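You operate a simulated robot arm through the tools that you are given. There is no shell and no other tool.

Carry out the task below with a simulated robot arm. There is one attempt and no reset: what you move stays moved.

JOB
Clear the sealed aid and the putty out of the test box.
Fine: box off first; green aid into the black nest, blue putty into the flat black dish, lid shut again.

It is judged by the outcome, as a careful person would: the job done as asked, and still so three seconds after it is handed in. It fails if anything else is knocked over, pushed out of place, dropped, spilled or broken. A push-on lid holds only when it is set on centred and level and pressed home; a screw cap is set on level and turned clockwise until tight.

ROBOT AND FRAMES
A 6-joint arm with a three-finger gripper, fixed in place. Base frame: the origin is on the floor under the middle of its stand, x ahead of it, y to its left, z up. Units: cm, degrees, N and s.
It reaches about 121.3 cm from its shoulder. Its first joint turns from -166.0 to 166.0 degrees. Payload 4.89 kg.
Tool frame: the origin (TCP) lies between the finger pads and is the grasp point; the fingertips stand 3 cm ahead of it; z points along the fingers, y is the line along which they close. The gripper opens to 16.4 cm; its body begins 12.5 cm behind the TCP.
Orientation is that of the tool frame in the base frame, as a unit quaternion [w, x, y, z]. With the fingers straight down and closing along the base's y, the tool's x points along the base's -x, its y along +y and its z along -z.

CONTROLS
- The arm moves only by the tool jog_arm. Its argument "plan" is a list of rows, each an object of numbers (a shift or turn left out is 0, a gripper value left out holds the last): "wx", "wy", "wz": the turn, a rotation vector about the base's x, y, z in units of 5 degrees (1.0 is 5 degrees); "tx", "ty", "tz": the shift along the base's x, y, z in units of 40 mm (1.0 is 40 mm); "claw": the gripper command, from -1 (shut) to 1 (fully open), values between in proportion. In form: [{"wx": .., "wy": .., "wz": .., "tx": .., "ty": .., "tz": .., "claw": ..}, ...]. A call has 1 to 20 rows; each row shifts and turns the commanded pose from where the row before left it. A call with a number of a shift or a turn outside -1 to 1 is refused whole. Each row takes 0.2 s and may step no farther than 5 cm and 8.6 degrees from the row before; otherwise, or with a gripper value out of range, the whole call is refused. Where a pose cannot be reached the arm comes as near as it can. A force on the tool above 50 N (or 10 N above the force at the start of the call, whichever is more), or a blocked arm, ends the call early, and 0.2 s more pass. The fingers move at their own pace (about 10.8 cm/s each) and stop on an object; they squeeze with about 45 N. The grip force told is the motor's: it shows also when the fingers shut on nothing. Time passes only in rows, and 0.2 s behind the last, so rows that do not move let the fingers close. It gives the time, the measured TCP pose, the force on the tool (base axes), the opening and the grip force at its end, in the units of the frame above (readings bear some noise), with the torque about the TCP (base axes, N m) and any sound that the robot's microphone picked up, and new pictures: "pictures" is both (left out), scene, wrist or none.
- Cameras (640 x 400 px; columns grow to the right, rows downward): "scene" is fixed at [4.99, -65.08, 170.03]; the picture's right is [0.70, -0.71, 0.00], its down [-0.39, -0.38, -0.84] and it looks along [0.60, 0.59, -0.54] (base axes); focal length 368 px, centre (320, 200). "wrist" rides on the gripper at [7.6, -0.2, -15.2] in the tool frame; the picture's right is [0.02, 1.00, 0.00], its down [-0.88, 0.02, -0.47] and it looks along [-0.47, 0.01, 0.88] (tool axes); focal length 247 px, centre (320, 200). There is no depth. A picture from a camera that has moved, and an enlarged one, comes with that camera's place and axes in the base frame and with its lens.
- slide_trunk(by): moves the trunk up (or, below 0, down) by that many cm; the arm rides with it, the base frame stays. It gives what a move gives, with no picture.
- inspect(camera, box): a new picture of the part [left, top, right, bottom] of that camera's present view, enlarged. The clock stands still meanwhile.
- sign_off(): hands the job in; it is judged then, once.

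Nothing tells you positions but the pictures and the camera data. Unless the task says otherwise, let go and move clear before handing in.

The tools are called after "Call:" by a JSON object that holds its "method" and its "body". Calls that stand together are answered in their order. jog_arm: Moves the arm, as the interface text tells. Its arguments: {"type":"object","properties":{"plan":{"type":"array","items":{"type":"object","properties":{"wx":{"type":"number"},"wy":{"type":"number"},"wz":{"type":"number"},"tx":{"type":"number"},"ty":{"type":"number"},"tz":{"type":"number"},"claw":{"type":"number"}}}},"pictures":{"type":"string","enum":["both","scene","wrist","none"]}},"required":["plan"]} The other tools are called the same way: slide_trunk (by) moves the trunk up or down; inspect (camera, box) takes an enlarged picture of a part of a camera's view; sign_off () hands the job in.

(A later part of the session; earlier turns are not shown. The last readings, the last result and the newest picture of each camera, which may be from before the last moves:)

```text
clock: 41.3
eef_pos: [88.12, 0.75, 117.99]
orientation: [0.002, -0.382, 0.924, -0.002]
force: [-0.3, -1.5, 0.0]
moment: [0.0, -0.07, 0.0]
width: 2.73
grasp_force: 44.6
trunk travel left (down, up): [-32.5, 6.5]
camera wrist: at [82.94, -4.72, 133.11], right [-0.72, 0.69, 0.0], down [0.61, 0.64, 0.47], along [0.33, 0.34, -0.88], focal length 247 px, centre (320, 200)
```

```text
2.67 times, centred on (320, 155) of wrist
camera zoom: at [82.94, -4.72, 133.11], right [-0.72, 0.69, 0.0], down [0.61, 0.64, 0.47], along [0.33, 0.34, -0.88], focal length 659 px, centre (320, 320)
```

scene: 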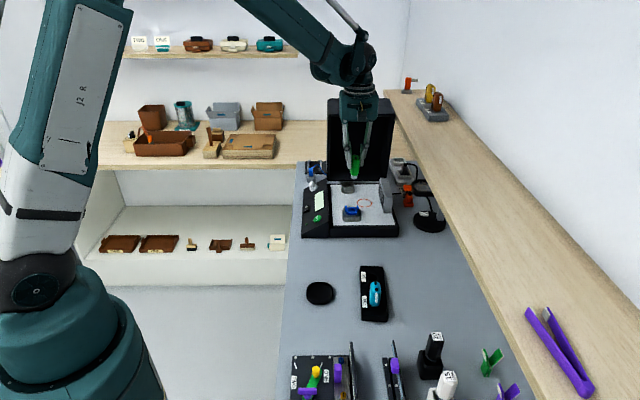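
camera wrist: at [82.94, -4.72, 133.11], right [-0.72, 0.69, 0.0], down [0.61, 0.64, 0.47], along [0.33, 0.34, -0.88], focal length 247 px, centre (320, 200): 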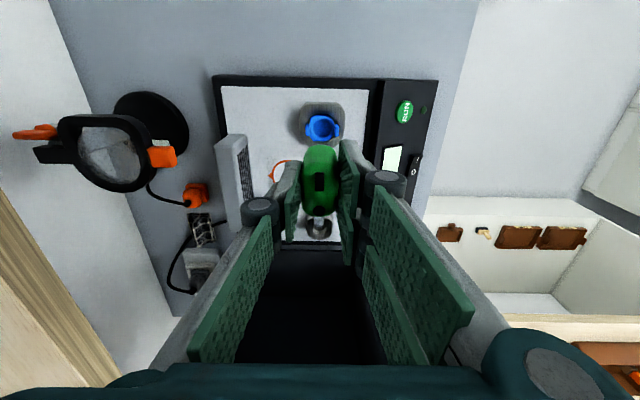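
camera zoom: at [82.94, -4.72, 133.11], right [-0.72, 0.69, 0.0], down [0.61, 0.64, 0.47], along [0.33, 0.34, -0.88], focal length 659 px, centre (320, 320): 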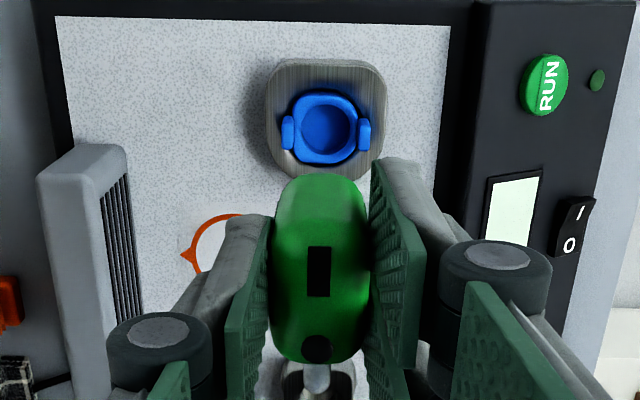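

The aid hangs nearly vertical and aligned with the tool. I'll carry it across to above nest ONE and refine the hole position.

Call:
{"method": "jog_arm", "body": {"plan": [{"tx": -0.3, "ty": -0.4}, {"tx": -0.5, "ty": -0.67}, {"tx": -0.5, "ty": -0.67}, {"tx": -0.5, "ty": -0.67}, {"tx": -0.5, "ty": -0.67}, {"tx": -0.5, "ty": -0.67}, {"tx": -0.5, "ty": -0.67}, {"tx": -0.5, "ty": -0.67}, {"tx": -0.25, "ty": -0.335}, {}]}}

Call:
{"method": "inspect", "body": {"camera": "scene", "box": [340, 210, 410, 320]}}

Call:
{"method": "inspect", "body": {"camera": "wrist", "box": [220, 60, 420, 210]}}

```text
clock: 43.5
eef_pos: [71.69, -21.28, 117.87]
orientation: [0.002, -0.383, 0.924, -0.001]
force: [-0.5, -0.3, -0.5]
moment: [0.04, -0.06, -0.01]
width: 2.69
grasp_force: 44.9
trunk travel left (down, up): [-32.5, 6.5]
camera wrist: at [66.53, -26.71, 133.01], right [-0.72, 0.69, 0.0], down [0.61, 0.64, 0.47], along [0.33, 0.34, -0.88], focal length 247 px, centre (320, 200)
```

scene: 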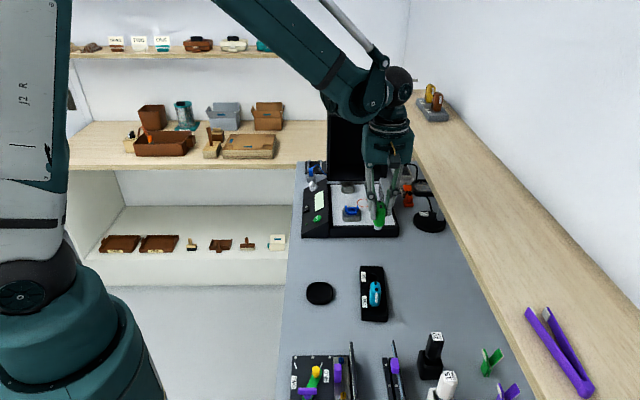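
wrist: 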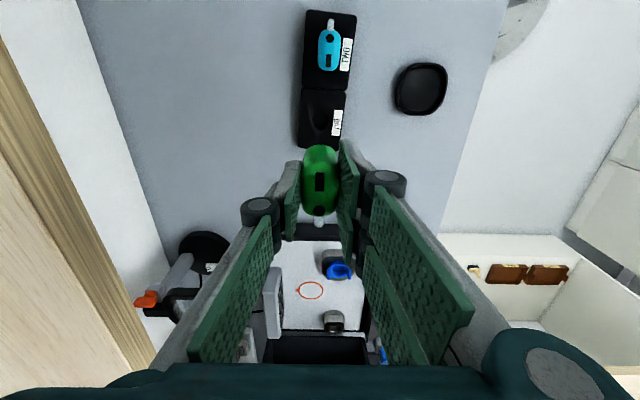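

```text
3.64 times, centred on (375, 265) of scene
camera zoom: at [4.99, -65.08, 170.03], right [0.7, -0.71, 0.0], down [-0.39, -0.38, -0.84], along [0.6, 0.59, -0.54], focal length 1340 px, centre (120, -36)
```

zoom: 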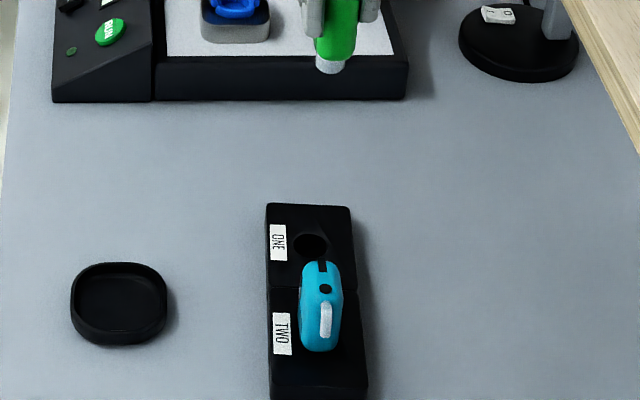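

```text
2.67 times, centred on (320, 135) of wrist
camera zoom: at [66.53, -26.71, 133.01], right [-0.72, 0.69, 0.0], down [0.61, 0.64, 0.47], along [0.33, 0.34, -0.88], focal length 659 px, centre (320, 373)
```

zoom: 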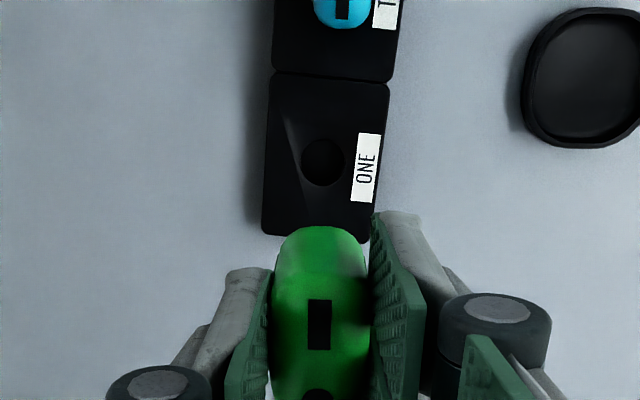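

By comparing with where the putty ring appeared, the hole is directly beneath the aid's tip to within 1–2 mm. I'll descend to just above the nest and check.

Call:
{"method": "jog_arm", "body": {"plan": [{"tz": -0.6}, {"tz": -0.8}, {"tz": -0.8}, {"tz": -0.8}, {"tz": -0.6}, {}]}}

Call:
{"method": "inspect", "body": {"camera": "scene", "box": [350, 250, 400, 310]}}

Call:
{"method": "inspect", "body": {"camera": "wrist", "box": [240, 80, 400, 200]}}

```text
clock: 44.9
eef_pos: [71.6, -20.96, 103.55]
orientation: [-0.001, -0.383, 0.924, 0.0]
force: [0.7, -0.1, -0.9]
moment: [0.03, 0.07, 0.0]
width: 2.71
grasp_force: 45.2
trunk travel left (down, up): [-32.5, 6.5]
camera wrist: at [66.44, -26.56, 118.66], right [-0.72, 0.69, 0.0], down [0.61, 0.64, 0.47], along [0.33, 0.34, -0.88], focal length 247 px, centre (320, 200)
```

scene: 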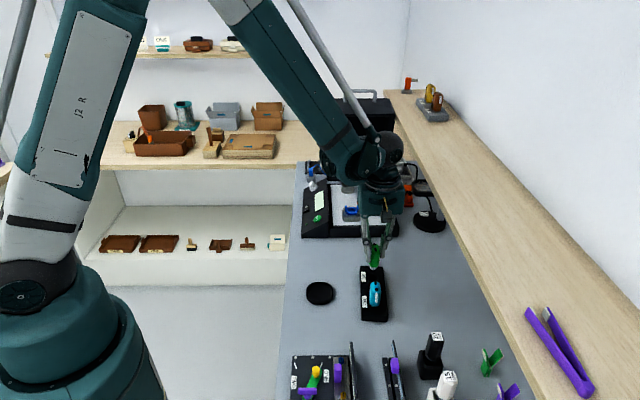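
wrist: 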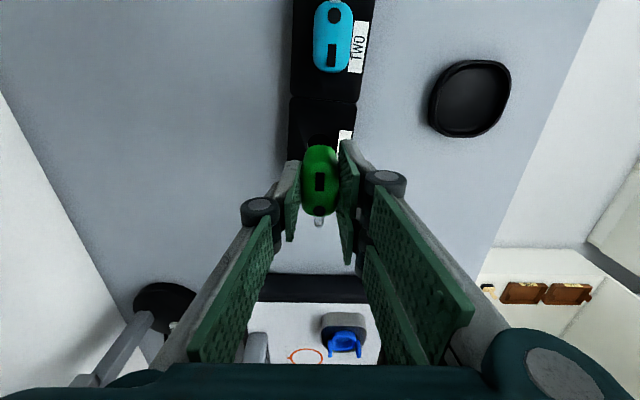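

```text
6.67 times, centred on (375, 280) of scene
camera zoom: at [4.99, -65.08, 170.03], right [0.7, -0.71, 0.0], down [-0.39, -0.38, -0.84], along [0.6, 0.59, -0.54], focal length 2456 px, centre (-47, -333)
```

zoom: 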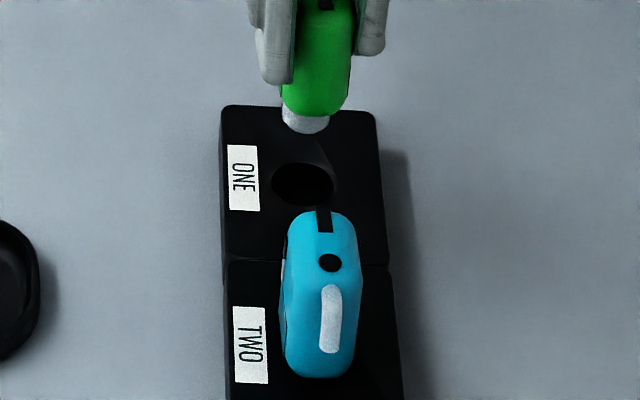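

```text
3.33 times, centred on (320, 140) of wrist
camera zoom: at [66.44, -26.56, 118.66], right [-0.72, 0.69, 0.0], down [0.61, 0.64, 0.47], along [0.33, 0.34, -0.88], focal length 823 px, centre (320, 400)
```

zoom: 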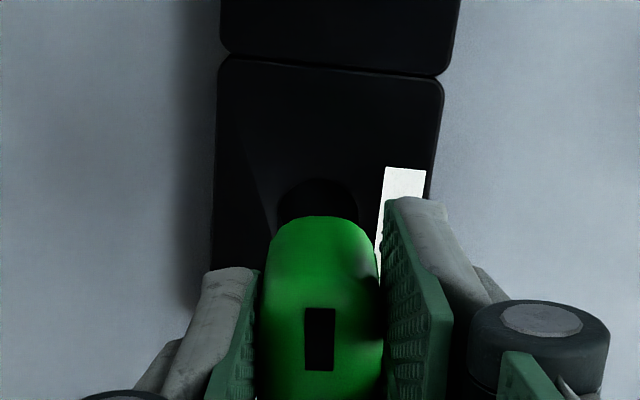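

Call:
{"method": "jog_arm", "body": {"plan": [{"tx": -0.027, "ty": -0.062, "tz": -0.2}, {"tz": -0.2}, {"tz": -0.15}, {}], "pictures": "none"}}

Call:
{"method": "inspect", "body": {"camera": "scene", "box": [350, 250, 400, 300]}}

Call:
{"method": "inspect", "body": {"camera": "wrist", "box": [240, 80, 400, 200]}}

```text
clock: 45.9
eef_pos: [71.52, -21.4, 101.24]
orientation: [0.001, -0.383, 0.924, -0.002]
force: [0.6, 0.6, -1.2]
moment: [0.01, 0.01, 0.01]
width: 2.7
grasp_force: 45.3
trunk travel left (down, up): [-32.5, 6.5]
```

```text
8.00 times, centred on (375, 275) of scene
camera zoom: at [4.99, -65.08, 170.03], right [0.7, -0.71, 0.0], down [-0.39, -0.38, -0.84], along [0.6, 0.59, -0.54], focal length 2948 px, centre (-120, -400)
```

zoom: 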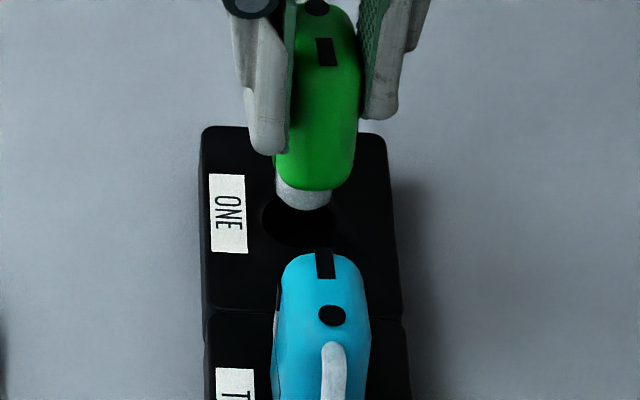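

```text
3.33 times, centred on (320, 140) of wrist
camera zoom: at [66.41, -26.84, 116.41], right [-0.72, 0.69, 0.0], down [0.61, 0.64, 0.47], along [0.33, 0.34, -0.88], focal length 823 px, centre (320, 400)
```

zoom: 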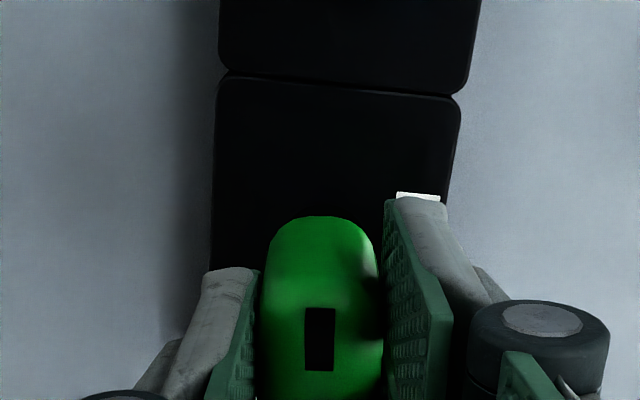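

Call:
{"method": "jog_arm", "body": {"plan": [{"tx": -0.015, "ty": 0.02, "tz": -0.1}, {"tz": -0.1}, {"tz": -0.1}, {}], "pictures": "none"}}

Call:
{"method": "inspect", "body": {"camera": "scene", "box": [350, 250, 400, 300]}}

```text
clock: 46.9
eef_pos: [71.44, -21.31, 100.13]
orientation: [0.0, -0.383, 0.924, -0.001]
force: [-0.3, -0.6, 0.1]
moment: [0.02, 0.01, -0.04]
width: 2.73
grasp_force: 45.0
trunk travel left (down, up): [-32.5, 6.5]
```

```text
8.00 times, centred on (375, 275) of scene
camera zoom: at [4.99, -65.08, 170.03], right [0.7, -0.71, 0.0], down [-0.39, -0.38, -0.84], along [0.6, 0.59, -0.54], focal length 2948 px, centre (-120, -400)
```

zoom: 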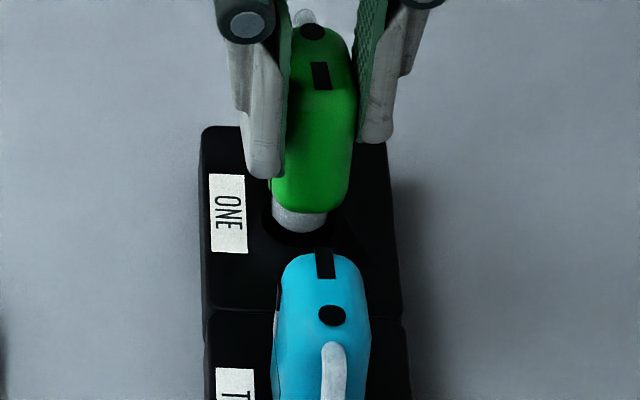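

Call:
{"method": "jog_arm", "body": {"plan": [{"tz": -0.075}, {"tz": -0.075}, {}], "pictures": "none"}}

Call:
{"method": "inspect", "body": {"camera": "scene", "box": [350, 250, 400, 300]}}

```text
clock: 47.7
eef_pos: [71.47, -21.19, 99.45]
orientation: [0.0, -0.382, 0.924, -0.002]
force: [0.4, -0.1, -0.3]
moment: [-0.02, 0.05, 0.01]
width: 2.71
grasp_force: 45.0
trunk travel left (down, up): [-32.5, 6.5]
```

```text
8.00 times, centred on (375, 275) of scene
camera zoom: at [4.99, -65.08, 170.03], right [0.7, -0.71, 0.0], down [-0.39, -0.38, -0.84], along [0.6, 0.59, -0.54], focal length 2948 px, centre (-120, -400)
```

zoom: 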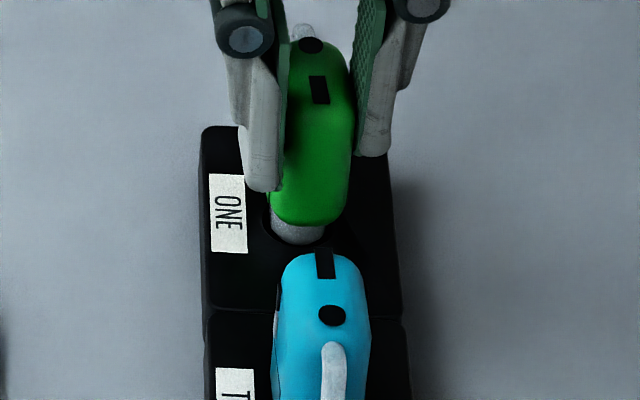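

Call:
{"method": "jog_arm", "body": {"plan": [{"tz": -0.075}, {"tz": -0.05}, {}], "pictures": "none"}}

Call:
{"method": "inspect", "body": {"camera": "scene", "box": [355, 255, 395, 295]}}

```text
clock: 48.5
eef_pos: [71.62, -21.18, 98.87]
orientation: [0.001, -0.383, 0.924, -0.003]
force: [0.4, 0.1, -1.5]
moment: [-0.02, 0.0, 0.01]
width: 2.71
grasp_force: 45.2
trunk travel left (down, up): [-32.5, 6.5]
```

```text
10.00 times, centred on (375, 275) of scene
camera zoom: at [4.99, -65.08, 170.03], right [0.7, -0.71, 0.0], down [-0.39, -0.38, -0.84], along [0.6, 0.59, -0.54], focal length 3685 px, centre (-230, -550)
```

zoom: 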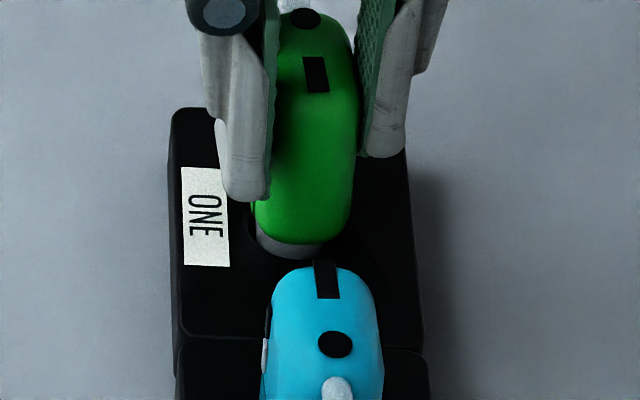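

Call:
{"method": "jog_arm", "body": {"plan": [{"tz": -0.05}, {"tz": -0.05}, {}], "pictures": "none"}}

Call:
{"method": "inspect", "body": {"camera": "scene", "box": [355, 255, 395, 295]}}

```text
clock: 49.3
eef_pos: [71.5, -21.25, 98.57]
orientation: [0.001, -0.383, 0.924, -0.002]
force: [0.3, -1.0, 2.2]
moment: [-0.03, -0.02, 0.02]
width: 2.72
grasp_force: 44.8
trunk travel left (down, up): [-32.5, 6.5]
```

```text
10.00 times, centred on (375, 275) of scene
camera zoom: at [4.99, -65.08, 170.03], right [0.7, -0.71, 0.0], down [-0.39, -0.38, -0.84], along [0.6, 0.59, -0.54], focal length 3685 px, centre (-230, -550)
```

zoom: 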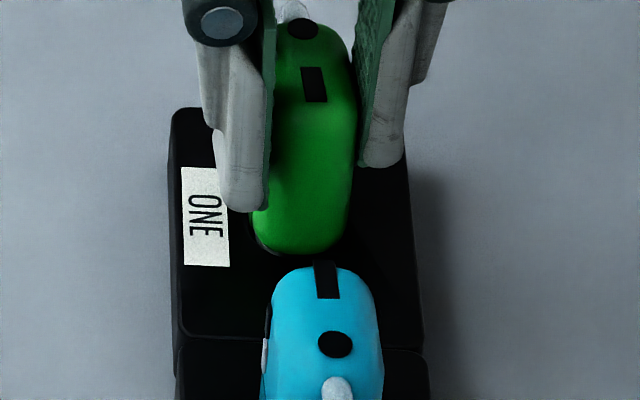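

Call:
{"method": "jog_arm", "body": {"plan": [{"tz": -0.05}, {}], "pictures": "none"}}

Call:
{"method": "inspect", "body": {"camera": "scene", "box": [355, 255, 395, 295]}}

```text
clock: 49.9
eef_pos: [71.48, -21.14, 98.46]
orientation: [0.002, -0.384, 0.923, 0.0]
force: [6.8, 0.9, 38.4]
moment: [0.06, -0.22, 0.02]
width: 2.71
grasp_force: 44.5
trunk travel left (down, up): [-32.5, 6.5]
```

```text
10.00 times, centred on (375, 275) of scene
camera zoom: at [4.99, -65.08, 170.03], right [0.7, -0.71, 0.0], down [-0.39, -0.38, -0.84], along [0.6, 0.59, -0.54], focal length 3685 px, centre (-230, -550)
```

zoom: 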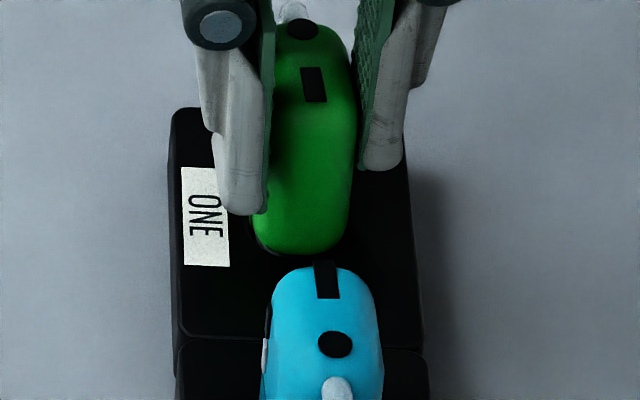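

The aid is seated: the contact force jumped to 38 N. I'll ease off the pressure and release gradually.

Call:
{"method": "jog_arm", "body": {"plan": [{"tz": 0.03}, {"claw": -0.6}, {"claw": -0.4}, {"claw": -0.25}, {}], "pictures": "none"}}

Call:
{"method": "inspect", "body": {"camera": "scene", "box": [355, 255, 395, 295]}}

Call:
{"method": "inspect", "body": {"camera": "wrist", "box": [220, 80, 420, 230]}}

```text
clock: 51.1
eef_pos: [71.4, -21.2, 98.39]
orientation: [0.0, -0.383, 0.924, -0.002]
force: [0.1, -0.4, 0.0]
moment: [-0.02, 0.0, 0.04]
width: 6.18
grasp_force: 0.2
trunk travel left (down, up): [-32.5, 6.5]
```

```text
10.00 times, centred on (375, 275) of scene
camera zoom: at [4.99, -65.08, 170.03], right [0.7, -0.71, 0.0], down [-0.39, -0.38, -0.84], along [0.6, 0.59, -0.54], focal length 3685 px, centre (-230, -550)
```

zoom: 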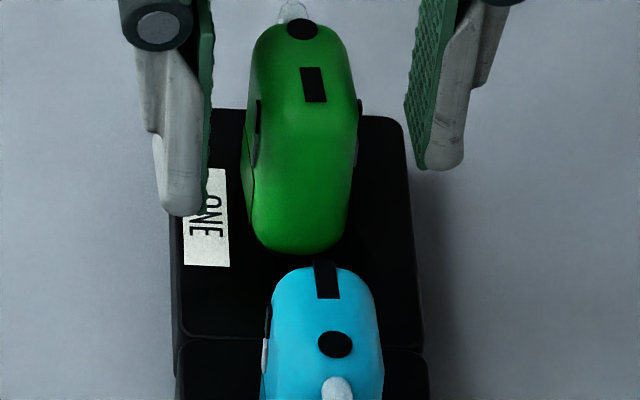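

```text
2.67 times, centred on (320, 155) of wrist
camera zoom: at [66.35, -26.69, 113.62], right [-0.72, 0.69, 0.0], down [0.61, 0.64, 0.47], along [0.33, 0.34, -0.88], focal length 659 px, centre (320, 320)
```

zoom: 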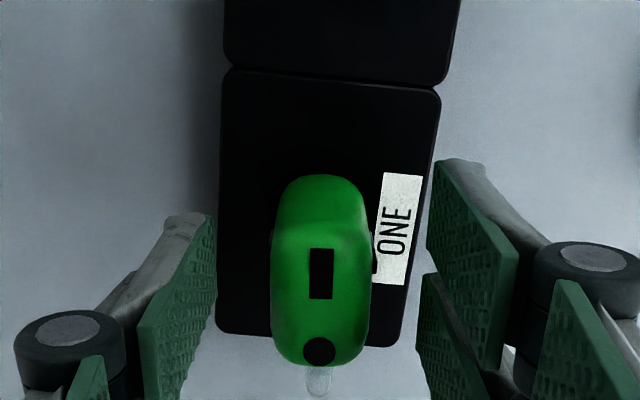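

The green aid stands on its own in pocket ONE. I'll rise straight up, go back over the box and look at the putty.

Call:
{"method": "jog_arm", "body": {"plan": [{"tz": 0.4}, {"tz": 0.8}, {"tz": 0.8}, {"tz": 0.8}, {"tz": 0.8}, {"tz": 0.8}, {"tx": 0.4, "ty": 0.53}, {"tx": 0.55, "ty": 0.73}, {"tx": 0.55, "ty": 0.73}, {"tx": 0.55, "ty": 0.73}, {"tx": 0.55, "ty": 0.73}, {"tx": 0.55, "ty": 0.73}, {"tx": 0.55, "ty": 0.73}, {"tx": 0.4, "ty": 0.53}, {}]}}

Call:
{"method": "inspect", "body": {"camera": "wrist", "box": [240, 60, 400, 180]}}

Call:
{"method": "inspect", "body": {"camera": "scene", "box": [330, 190, 375, 230]}}

Call:
{"method": "inspect", "body": {"camera": "scene", "box": [290, 255, 410, 330]}}

```text
clock: 54.3
eef_pos: [87.72, 0.66, 115.87]
orientation: [0.0, -0.384, 0.923, -0.002]
force: [0.2, 0.6, 0.3]
moment: [-0.07, 0.07, -0.01]
width: 6.16
grasp_force: 0.1
trunk travel left (down, up): [-32.5, 6.5]
camera wrist: at [82.68, -4.8, 131.07], right [-0.72, 0.69, 0.0], down [0.61, 0.64, 0.47], along [0.33, 0.34, -0.88], focal length 247 px, centre (320, 200)
```

scene: 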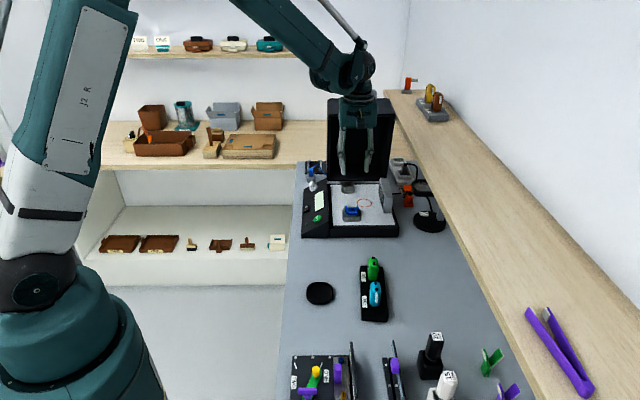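
wrist: 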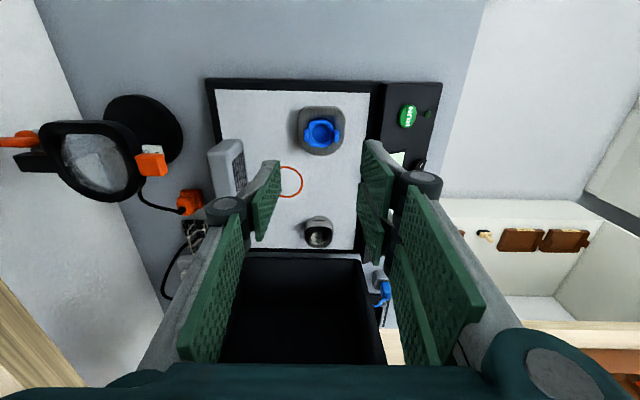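

```text
3.33 times, centred on (320, 120) of wrist
camera zoom: at [82.68, -4.8, 131.07], right [-0.72, 0.69, 0.0], down [0.61, 0.64, 0.47], along [0.33, 0.34, -0.88], focal length 823 px, centre (320, 467)
```

zoom: 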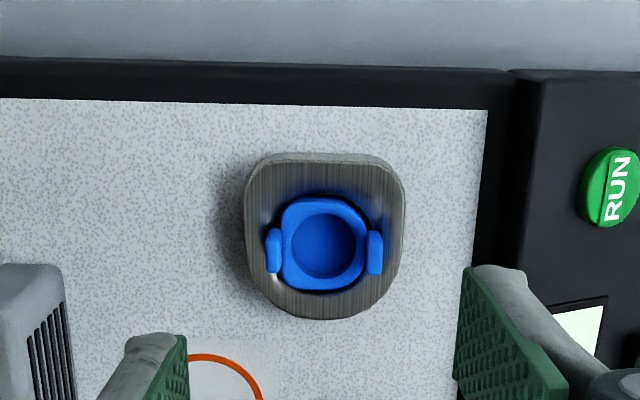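

```text
10.00 times, centred on (352, 210) of scene
camera zoom: at [4.99, -65.08, 170.03], right [0.7, -0.71, 0.0], down [-0.39, -0.38, -0.84], along [0.6, 0.59, -0.54], focal length 3685 px, centre (-5, 100)
```

zoom: 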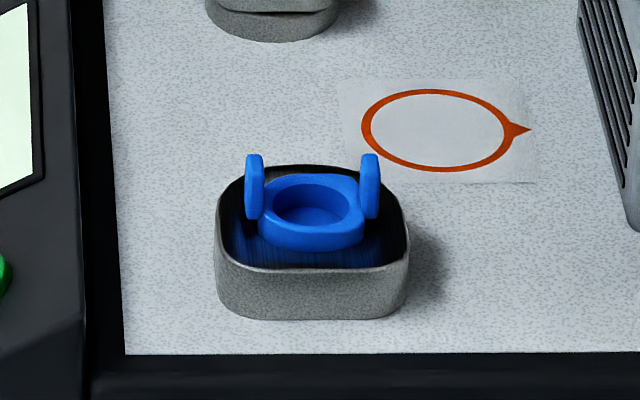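

```text
5.33 times, centred on (350, 292) of scene
camera zoom: at [4.99, -65.08, 170.03], right [0.7, -0.71, 0.0], down [-0.39, -0.38, -0.84], along [0.6, 0.59, -0.54], focal length 1965 px, centre (160, -293)
```

zoom: 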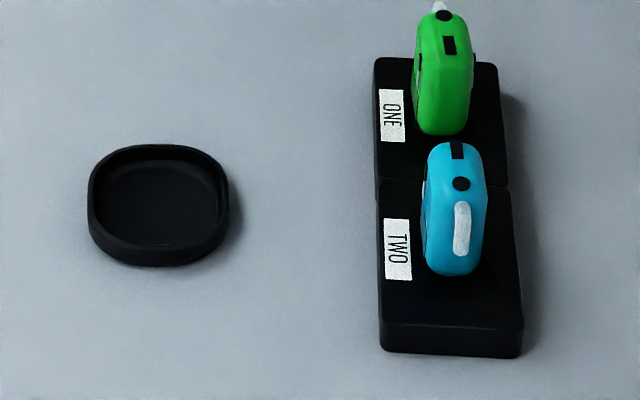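

The green aid is upright in ONE, and the dish is at the left. The putty's ears are 4.6 cm across. I'll lower around them to just above the block and check before closing.

Call:
{"method": "jog_arm", "body": {"plan": [{"tx": 0.03, "ty": 0.06, "tz": -0.7}, {"tz": -0.8}, {"tz": -0.8}, {"tz": -0.7}, {}], "pictures": "none"}}

Call:
{"method": "inspect", "body": {"camera": "scene", "box": [330, 180, 375, 225]}}

Call:
{"method": "inspect", "body": {"camera": "wrist", "box": [240, 80, 400, 200]}}

```text
clock: 55.5
eef_pos: [88.05, 0.67, 103.82]
orientation: [0.001, -0.382, 0.924, -0.001]
force: [0.3, -0.4, -0.3]
moment: [0.0, 0.03, 0.02]
width: 6.13
grasp_force: 0.0
trunk travel left (down, up): [-32.5, 6.5]
```

```text
8.89 times, centred on (352, 202) of scene
camera zoom: at [4.99, -65.08, 170.03], right [0.7, -0.71, 0.0], down [-0.39, -0.38, -0.84], along [0.6, 0.59, -0.54], focal length 3275 px, centre (31, 178)
```

zoom: 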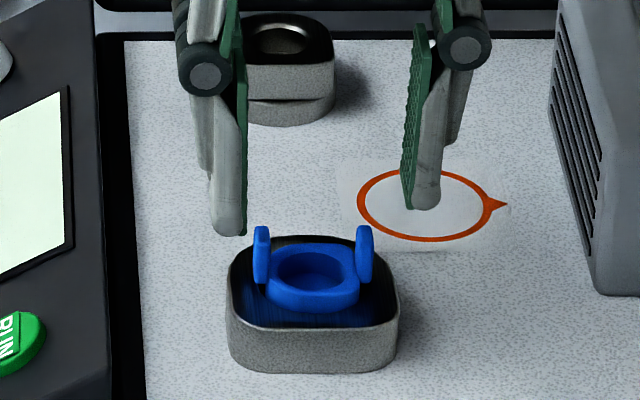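

```text
3.33 times, centred on (320, 140) of wrist
camera zoom: at [82.9, -4.7, 118.98], right [-0.72, 0.69, 0.0], down [0.61, 0.64, 0.47], along [0.33, 0.34, -0.88], focal length 823 px, centre (320, 400)
```

zoom: 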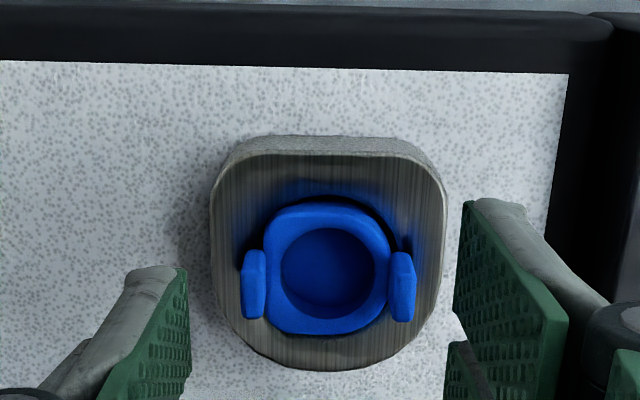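

Call:
{"method": "jog_arm", "body": {"plan": [{"tx": -0.045, "ty": 0.045, "tz": -0.35}, {"tz": -0.35}, {}], "pictures": "none"}}

Call:
{"method": "inspect", "body": {"camera": "scene", "box": [330, 180, 375, 225]}}

Call:
{"method": "inspect", "body": {"camera": "wrist", "box": [240, 100, 400, 220]}}

```text
clock: 56.3
eef_pos: [87.95, 1.1, 101.03]
orientation: [0.001, -0.384, 0.923, 0.0]
force: [0.2, 0.1, 0.0]
moment: [-0.03, 0.05, 0.0]
width: 6.14
grasp_force: 0.0
trunk travel left (down, up): [-32.5, 6.5]
```

```text
8.89 times, centred on (352, 202) of scene
camera zoom: at [4.99, -65.08, 170.03], right [0.7, -0.71, 0.0], down [-0.39, -0.38, -0.84], along [0.6, 0.59, -0.54], focal length 3275 px, centre (31, 178)
```

zoom: 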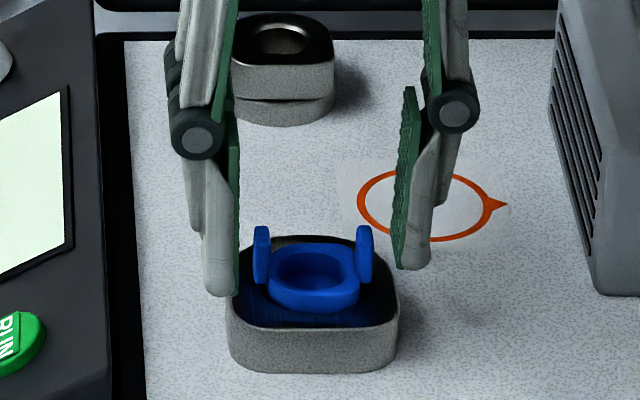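

```text
3.33 times, centred on (320, 160) of wrist
camera zoom: at [82.72, -4.57, 116.24], right [-0.72, 0.69, 0.0], down [0.61, 0.64, 0.47], along [0.33, 0.34, -0.88], focal length 823 px, centre (320, 333)
```

zoom: 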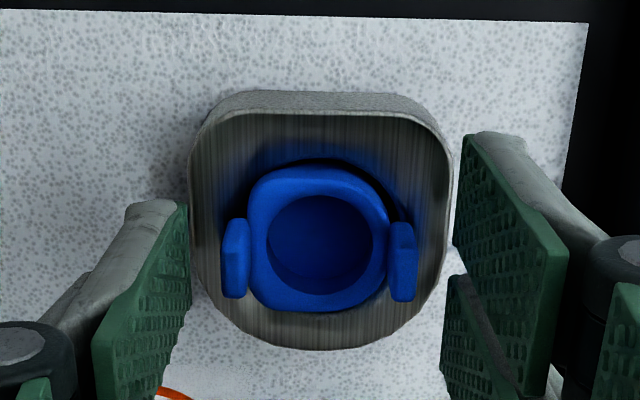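

Call:
{"method": "jog_arm", "body": {"plan": [{"claw": -0.4}, {"claw": -0.55}, {}, {}], "pictures": "none"}}

Call:
{"method": "inspect", "body": {"camera": "scene", "box": [330, 180, 375, 225]}}

Call:
{"method": "inspect", "body": {"camera": "wrist", "box": [240, 100, 400, 220]}}

```text
clock: 57.3
eef_pos: [87.82, 0.8, 101.22]
orientation: [0.001, -0.383, 0.924, -0.001]
force: [-0.3, -0.6, 0.4]
moment: [0.01, -0.02, -0.01]
width: 4.47
grasp_force: 44.9
trunk travel left (down, up): [-32.5, 6.5]
```

```text
8.89 times, centred on (352, 202) of scene
camera zoom: at [4.99, -65.08, 170.03], right [0.7, -0.71, 0.0], down [-0.39, -0.38, -0.84], along [0.6, 0.59, -0.54], focal length 3275 px, centre (31, 178)
```

zoom: 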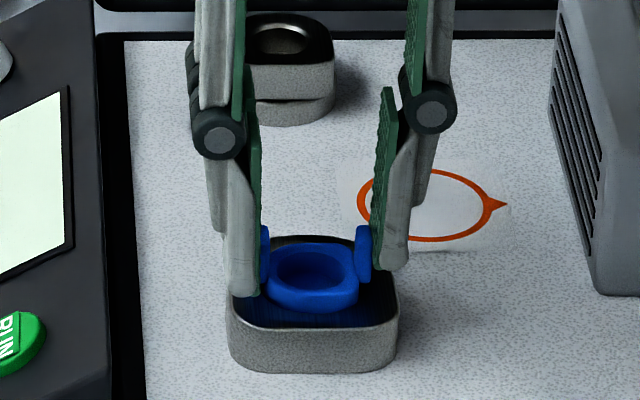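

```text
3.33 times, centred on (320, 160) of wrist
camera zoom: at [82.68, -4.57, 116.29], right [-0.72, 0.69, 0.0], down [0.61, 0.64, 0.47], along [0.33, 0.34, -0.88], focal length 823 px, centre (320, 333)
```

zoom: 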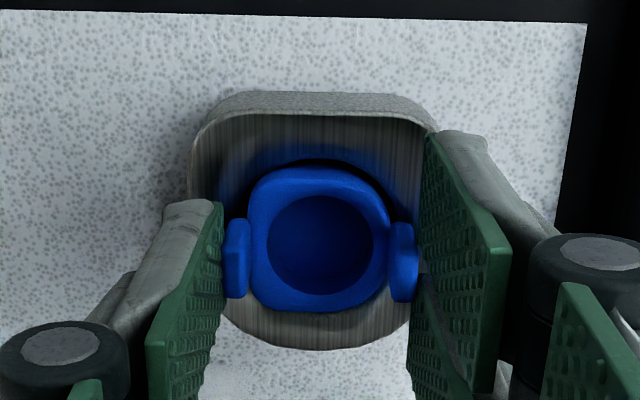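

I have the putty by its ears at 4.5 cm. I'll lift gently.

Call:
{"method": "jog_arm", "body": {"plan": [{"tz": 0.08}, {"tz": 0.12}, {"tz": 0.2}, {"tz": 0.2}, {}], "pictures": "none"}}

Call:
{"method": "inspect", "body": {"camera": "scene", "box": [330, 180, 375, 225]}}

```text
clock: 58.5
eef_pos: [87.74, 0.89, 103.5]
orientation: [0.001, -0.382, 0.924, -0.001]
force: [0.6, 0.2, -0.5]
moment: [0.01, -0.03, 0.0]
width: 3.7
grasp_force: 0.1
trunk travel left (down, up): [-32.5, 6.5]
```

```text
8.89 times, centred on (352, 202) of scene
camera zoom: at [4.99, -65.08, 170.03], right [0.7, -0.71, 0.0], down [-0.39, -0.38, -0.84], along [0.6, 0.59, -0.54], focal length 3275 px, centre (31, 178)
```

zoom: 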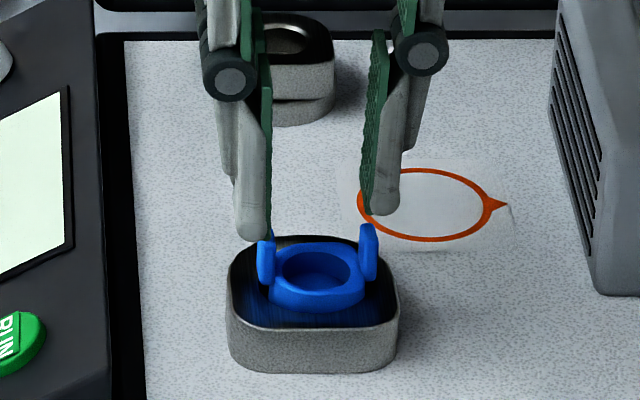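

The fingers slid off the ears and the putty stayed on the block, so it needs a lower, firmer grip. I'll look closely before retrying.

Call:
{"method": "inspect", "body": {"camera": "wrist", "box": [240, 80, 400, 200]}}

Call:
{"method": "inspect", "body": {"camera": "scene", "box": [338, 200, 368, 222]}}

```text
3.33 times, centred on (320, 140) of wrist
camera zoom: at [82.63, -4.5, 118.8], right [-0.72, 0.69, 0.0], down [0.61, 0.64, 0.47], along [0.33, 0.34, -0.88], focal length 823 px, centre (320, 400)
```

zoom: 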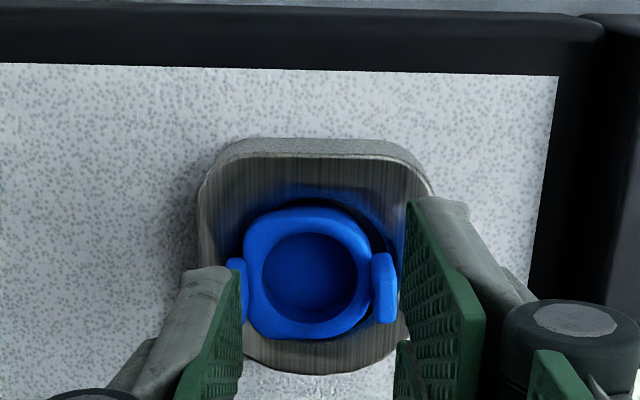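

```text
16.00 times, centred on (353, 211) of scene
camera zoom: at [4.99, -65.08, 170.03], right [0.7, -0.71, 0.0], down [-0.39, -0.38, -0.84], along [0.6, 0.59, -0.54], focal length 5895 px, centre (-208, 24)
```

zoom: 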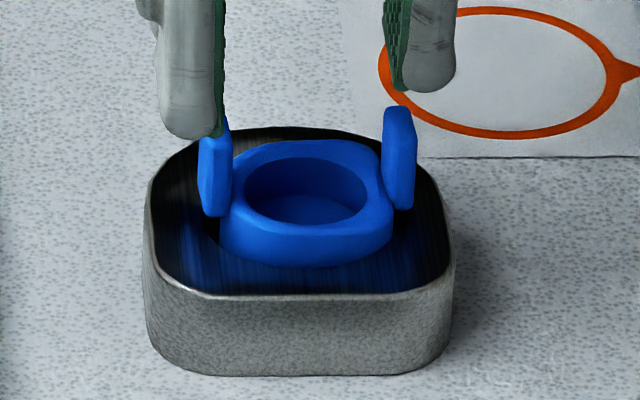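

Call:
{"method": "jog_arm", "body": {"plan": [{"tz": 0.2}, {"claw": -0.25}, {"ty": -0.1}, {}], "pictures": "none"}}

Call:
{"method": "inspect", "body": {"camera": "wrist", "box": [250, 90, 390, 195]}}

Call:
{"method": "inspect", "body": {"camera": "scene", "box": [338, 200, 368, 222]}}

```text
clock: 59.5
eef_pos: [87.78, 0.45, 104.46]
orientation: [0.0, -0.383, 0.924, -0.001]
force: [0.6, -0.2, -1.0]
moment: [-0.01, 0.02, 0.01]
width: 6.14
grasp_force: 0.1
trunk travel left (down, up): [-32.5, 6.5]
```

```text
3.81 times, centred on (320, 142) of wrist
camera zoom: at [82.73, -4.97, 119.61], right [-0.72, 0.69, 0.0], down [0.61, 0.64, 0.47], along [0.33, 0.34, -0.88], focal length 941 px, centre (320, 419)
```

zoom: 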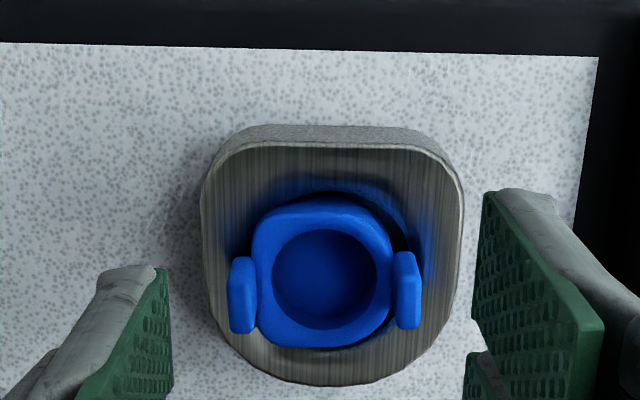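

```text
16.00 times, centred on (353, 211) of scene
camera zoom: at [4.99, -65.08, 170.03], right [0.7, -0.71, 0.0], down [-0.39, -0.38, -0.84], along [0.6, 0.59, -0.54], focal length 5895 px, centre (-208, 24)
```

zoom: 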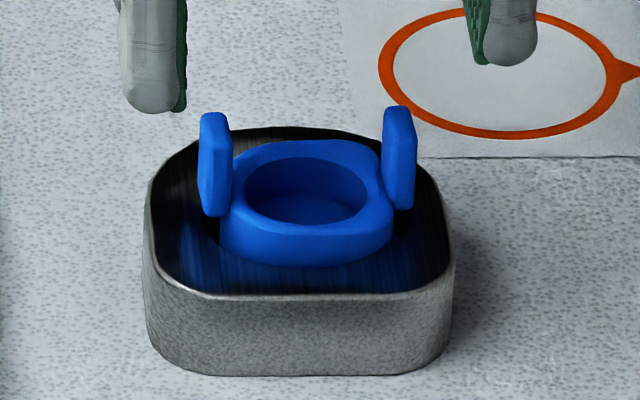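

I'll take the ears again, about 0.4 cm lower and at full squeeze, then lift in tiny steps while reading the pull force.

Call:
{"method": "jog_arm", "body": {"plan": [{"tz": -0.3, "wz": 0.4}, {"tz": -0.3}, {"tz": -0.3}, {}], "pictures": "none"}}

Call:
{"method": "inspect", "body": {"camera": "wrist", "box": [250, 110, 390, 215]}}

Call:
{"method": "inspect", "body": {"camera": "scene", "box": [335, 192, 371, 222]}}

```text
clock: 60.5
eef_pos: [87.74, 0.49, 100.89]
orientation: [0.001, -0.399, 0.917, -0.002]
force: [-0.1, 0.0, -0.1]
moment: [0.03, 0.03, -0.01]
width: 6.16
grasp_force: 0.0
trunk travel left (down, up): [-32.5, 6.5]
```

```text
3.81 times, centred on (320, 162) of wrist
camera zoom: at [82.94, -5.21, 116.03], right [-0.75, 0.67, 0.0], down [0.59, 0.66, 0.47], along [0.32, 0.35, -0.88], focal length 941 px, centre (320, 343)
```

zoom: 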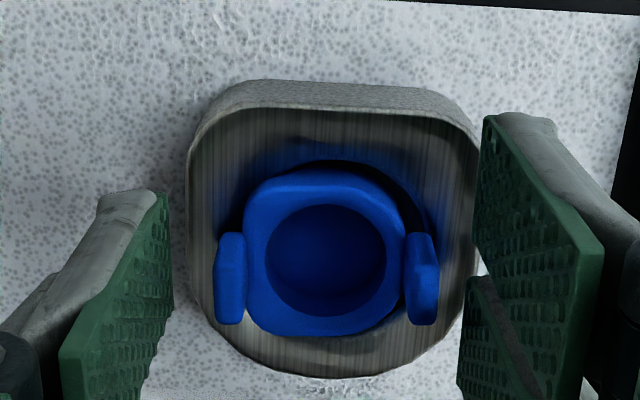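

```text
13.33 times, centred on (353, 207) of scene
camera zoom: at [4.99, -65.08, 170.03], right [0.7, -0.71, 0.0], down [-0.39, -0.38, -0.84], along [0.6, 0.59, -0.54], focal length 4913 px, centre (-120, 107)
```

zoom: 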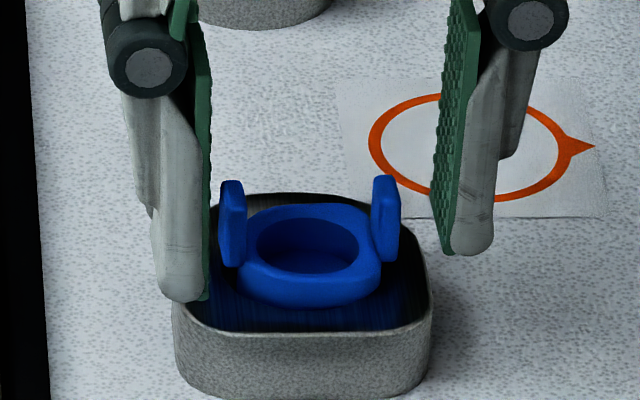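

Call:
{"method": "jog_arm", "body": {"plan": [{"tz": -0.075}, {"claw": -0.4}, {"claw": -1}, {}, {}], "pictures": "none"}}

Call:
{"method": "inspect", "body": {"camera": "scene", "box": [335, 192, 371, 222]}}

Call:
{"method": "inspect", "body": {"camera": "wrist", "box": [250, 110, 390, 215]}}

```text
clock: 61.7
eef_pos: [87.85, 0.44, 100.5]
orientation: [0.0, -0.399, 0.917, -0.001]
force: [-0.7, 0.0, 1.4]
moment: [-0.01, -0.04, -0.02]
width: 4.44
grasp_force: 44.9
trunk travel left (down, up): [-32.5, 6.5]
```

```text
13.33 times, centred on (353, 207) of scene
camera zoom: at [4.99, -65.08, 170.03], right [0.7, -0.71, 0.0], down [-0.39, -0.38, -0.84], along [0.6, 0.59, -0.54], focal length 4913 px, centre (-120, 107)
```

zoom: 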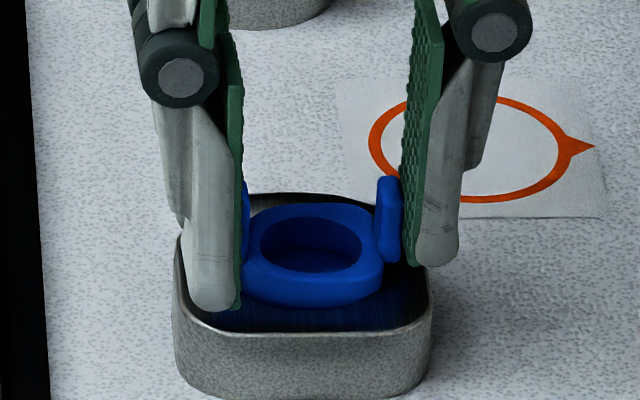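

```text
3.81 times, centred on (320, 162) of wrist
camera zoom: at [82.88, -5.2, 115.77], right [-0.75, 0.67, 0.0], down [0.59, 0.66, 0.47], along [0.32, 0.35, -0.88], focal length 941 px, centre (320, 343)
```

zoom: 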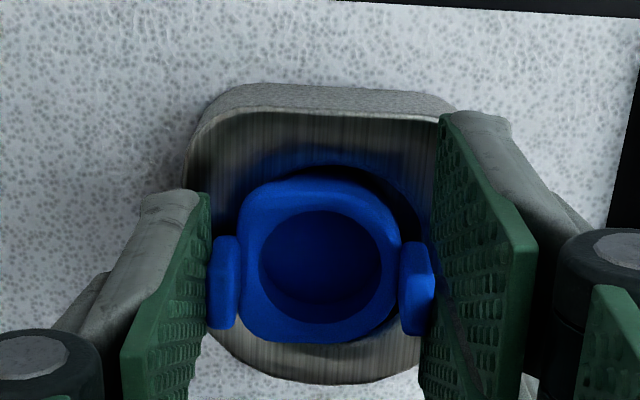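

Call:
{"method": "jog_arm", "body": {"plan": [{"tz": 0.03}, {"tz": 0.03}, {}], "pictures": "none"}}

Call:
{"method": "inspect", "body": {"camera": "scene", "box": [335, 192, 371, 222]}}

```text
clock: 62.5
eef_pos: [87.9, 0.55, 100.79]
orientation: [0.001, -0.399, 0.917, -0.002]
force: [0.0, 1.2, 0.0]
moment: [0.03, 0.0, -0.03]
width: 4.4
grasp_force: 45.5
trunk travel left (down, up): [-32.5, 6.5]
```

```text
13.33 times, centred on (353, 207) of scene
camera zoom: at [4.99, -65.08, 170.03], right [0.7, -0.71, 0.0], down [-0.39, -0.38, -0.84], along [0.6, 0.59, -0.54], focal length 4913 px, centre (-120, 107)
```

zoom: 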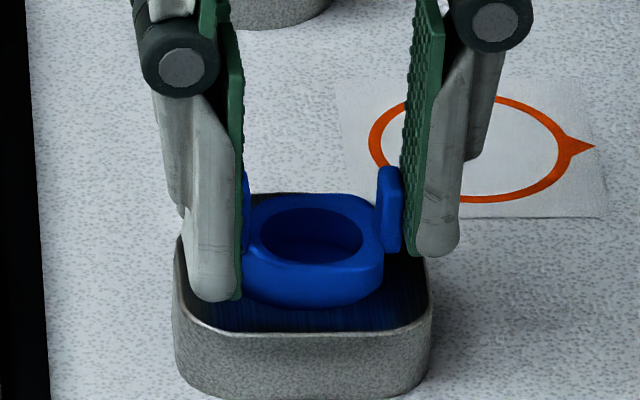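

The putty is now rising with the fingers and there's no resistance. I'll continue slowly.

Call:
{"method": "jog_arm", "body": {"plan": [{"tz": 0.05}, {"tz": 0.08}, {"tz": 0.12}, {"tz": 0.15}, {}], "pictures": "none"}}

Call:
{"method": "inspect", "body": {"camera": "scene", "box": [335, 185, 371, 220]}}

Call:
{"method": "inspect", "body": {"camera": "wrist", "box": [250, 110, 390, 215]}}

```text
clock: 63.7
eef_pos: [87.8, 0.64, 102.34]
orientation: [0.001, -0.399, 0.917, -0.002]
force: [0.8, 0.5, 0.3]
moment: [0.02, 0.0, -0.01]
width: 4.48
grasp_force: 45.9
trunk travel left (down, up): [-32.5, 6.5]
```

```text
11.43 times, centred on (353, 202) of scene
camera zoom: at [4.99, -65.08, 170.03], right [0.7, -0.71, 0.0], down [-0.39, -0.38, -0.84], along [0.6, 0.59, -0.54], focal length 4211 px, centre (-57, 171)
```

zoom: 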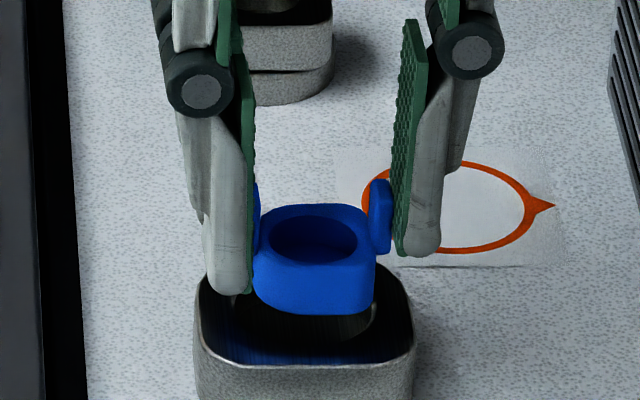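

```text
3.81 times, centred on (320, 162) of wrist
camera zoom: at [82.89, -5.12, 117.59], right [-0.75, 0.67, 0.0], down [0.58, 0.66, 0.47], along [0.32, 0.35, -0.88], focal length 941 px, centre (320, 343)
```

zoom: 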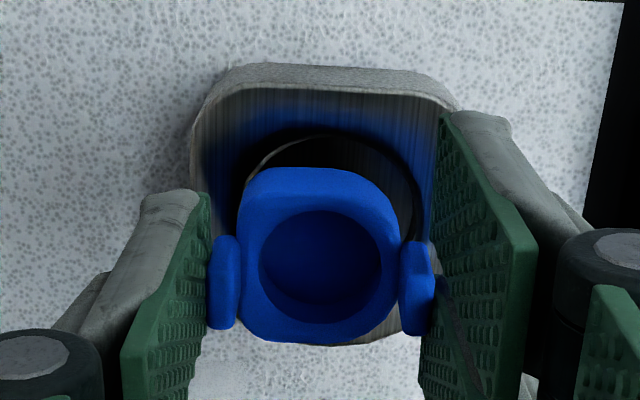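

The putty is out of its recess. I'll raise it clear of the box walls.

Call:
{"method": "jog_arm", "body": {"plan": [{"tz": 0.2}, {"tz": 0.3}, {"tz": 0.4}, {"tz": 0.5}, {"tz": 0.5}, {"tz": 0.5}, {"tz": 0.4}, {"tz": 0.2}, {}]}}

Call:
{"method": "inspect", "body": {"camera": "scene", "box": [325, 140, 385, 220]}}

Call:
{"method": "inspect", "body": {"camera": "wrist", "box": [240, 60, 400, 210]}}

```text
clock: 65.7
eef_pos: [87.93, 0.41, 114.53]
orientation: [0.002, -0.398, 0.917, -0.002]
force: [-1.5, -0.1, -0.4]
moment: [-0.02, -0.05, -0.02]
width: 4.45
grasp_force: 45.4
trunk travel left (down, up): [-32.5, 6.5]
camera wrist: at [82.92, -5.16, 129.71], right [-0.75, 0.67, 0.0], down [0.58, 0.66, 0.47], along [0.32, 0.35, -0.88], focal length 247 px, centre (320, 200)
```

scene: 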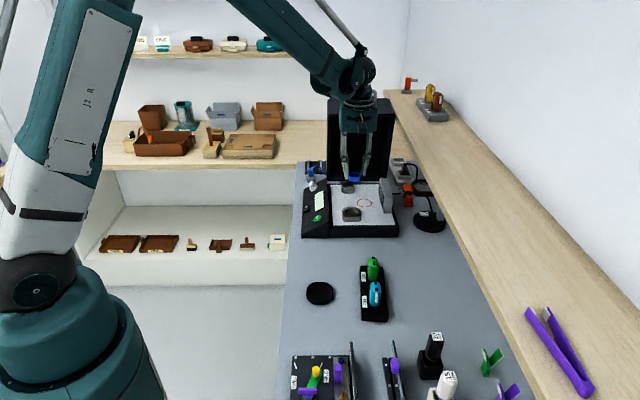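
wrist: 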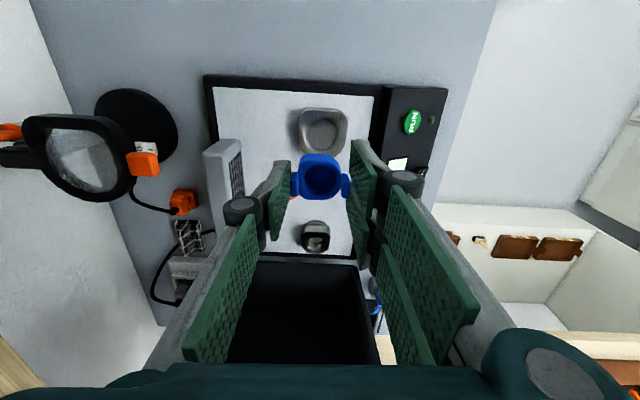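

```text
5.00 times, centred on (355, 180) of scene
camera zoom: at [4.99, -65.08, 170.03], right [0.7, -0.71, 0.0], down [-0.39, -0.38, -0.84], along [0.6, 0.59, -0.54], focal length 1842 px, centre (145, 300)
```

zoom: 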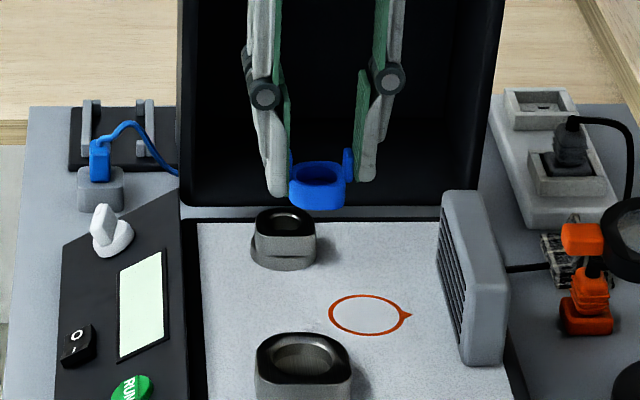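

```text
2.67 times, centred on (320, 135) of wrist
camera zoom: at [82.92, -5.16, 129.71], right [-0.75, 0.67, 0.0], down [0.58, 0.66, 0.47], along [0.32, 0.35, -0.88], focal length 659 px, centre (320, 373)
```

zoom: 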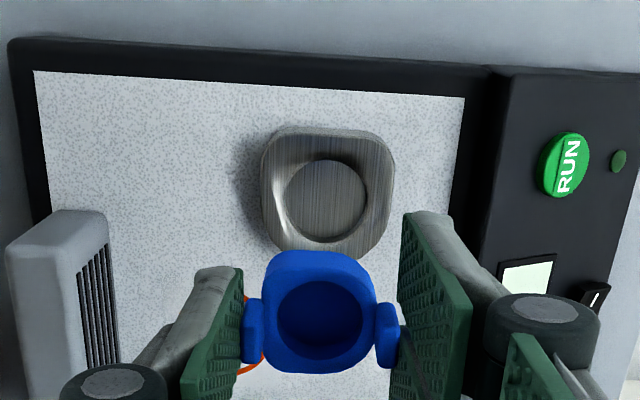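

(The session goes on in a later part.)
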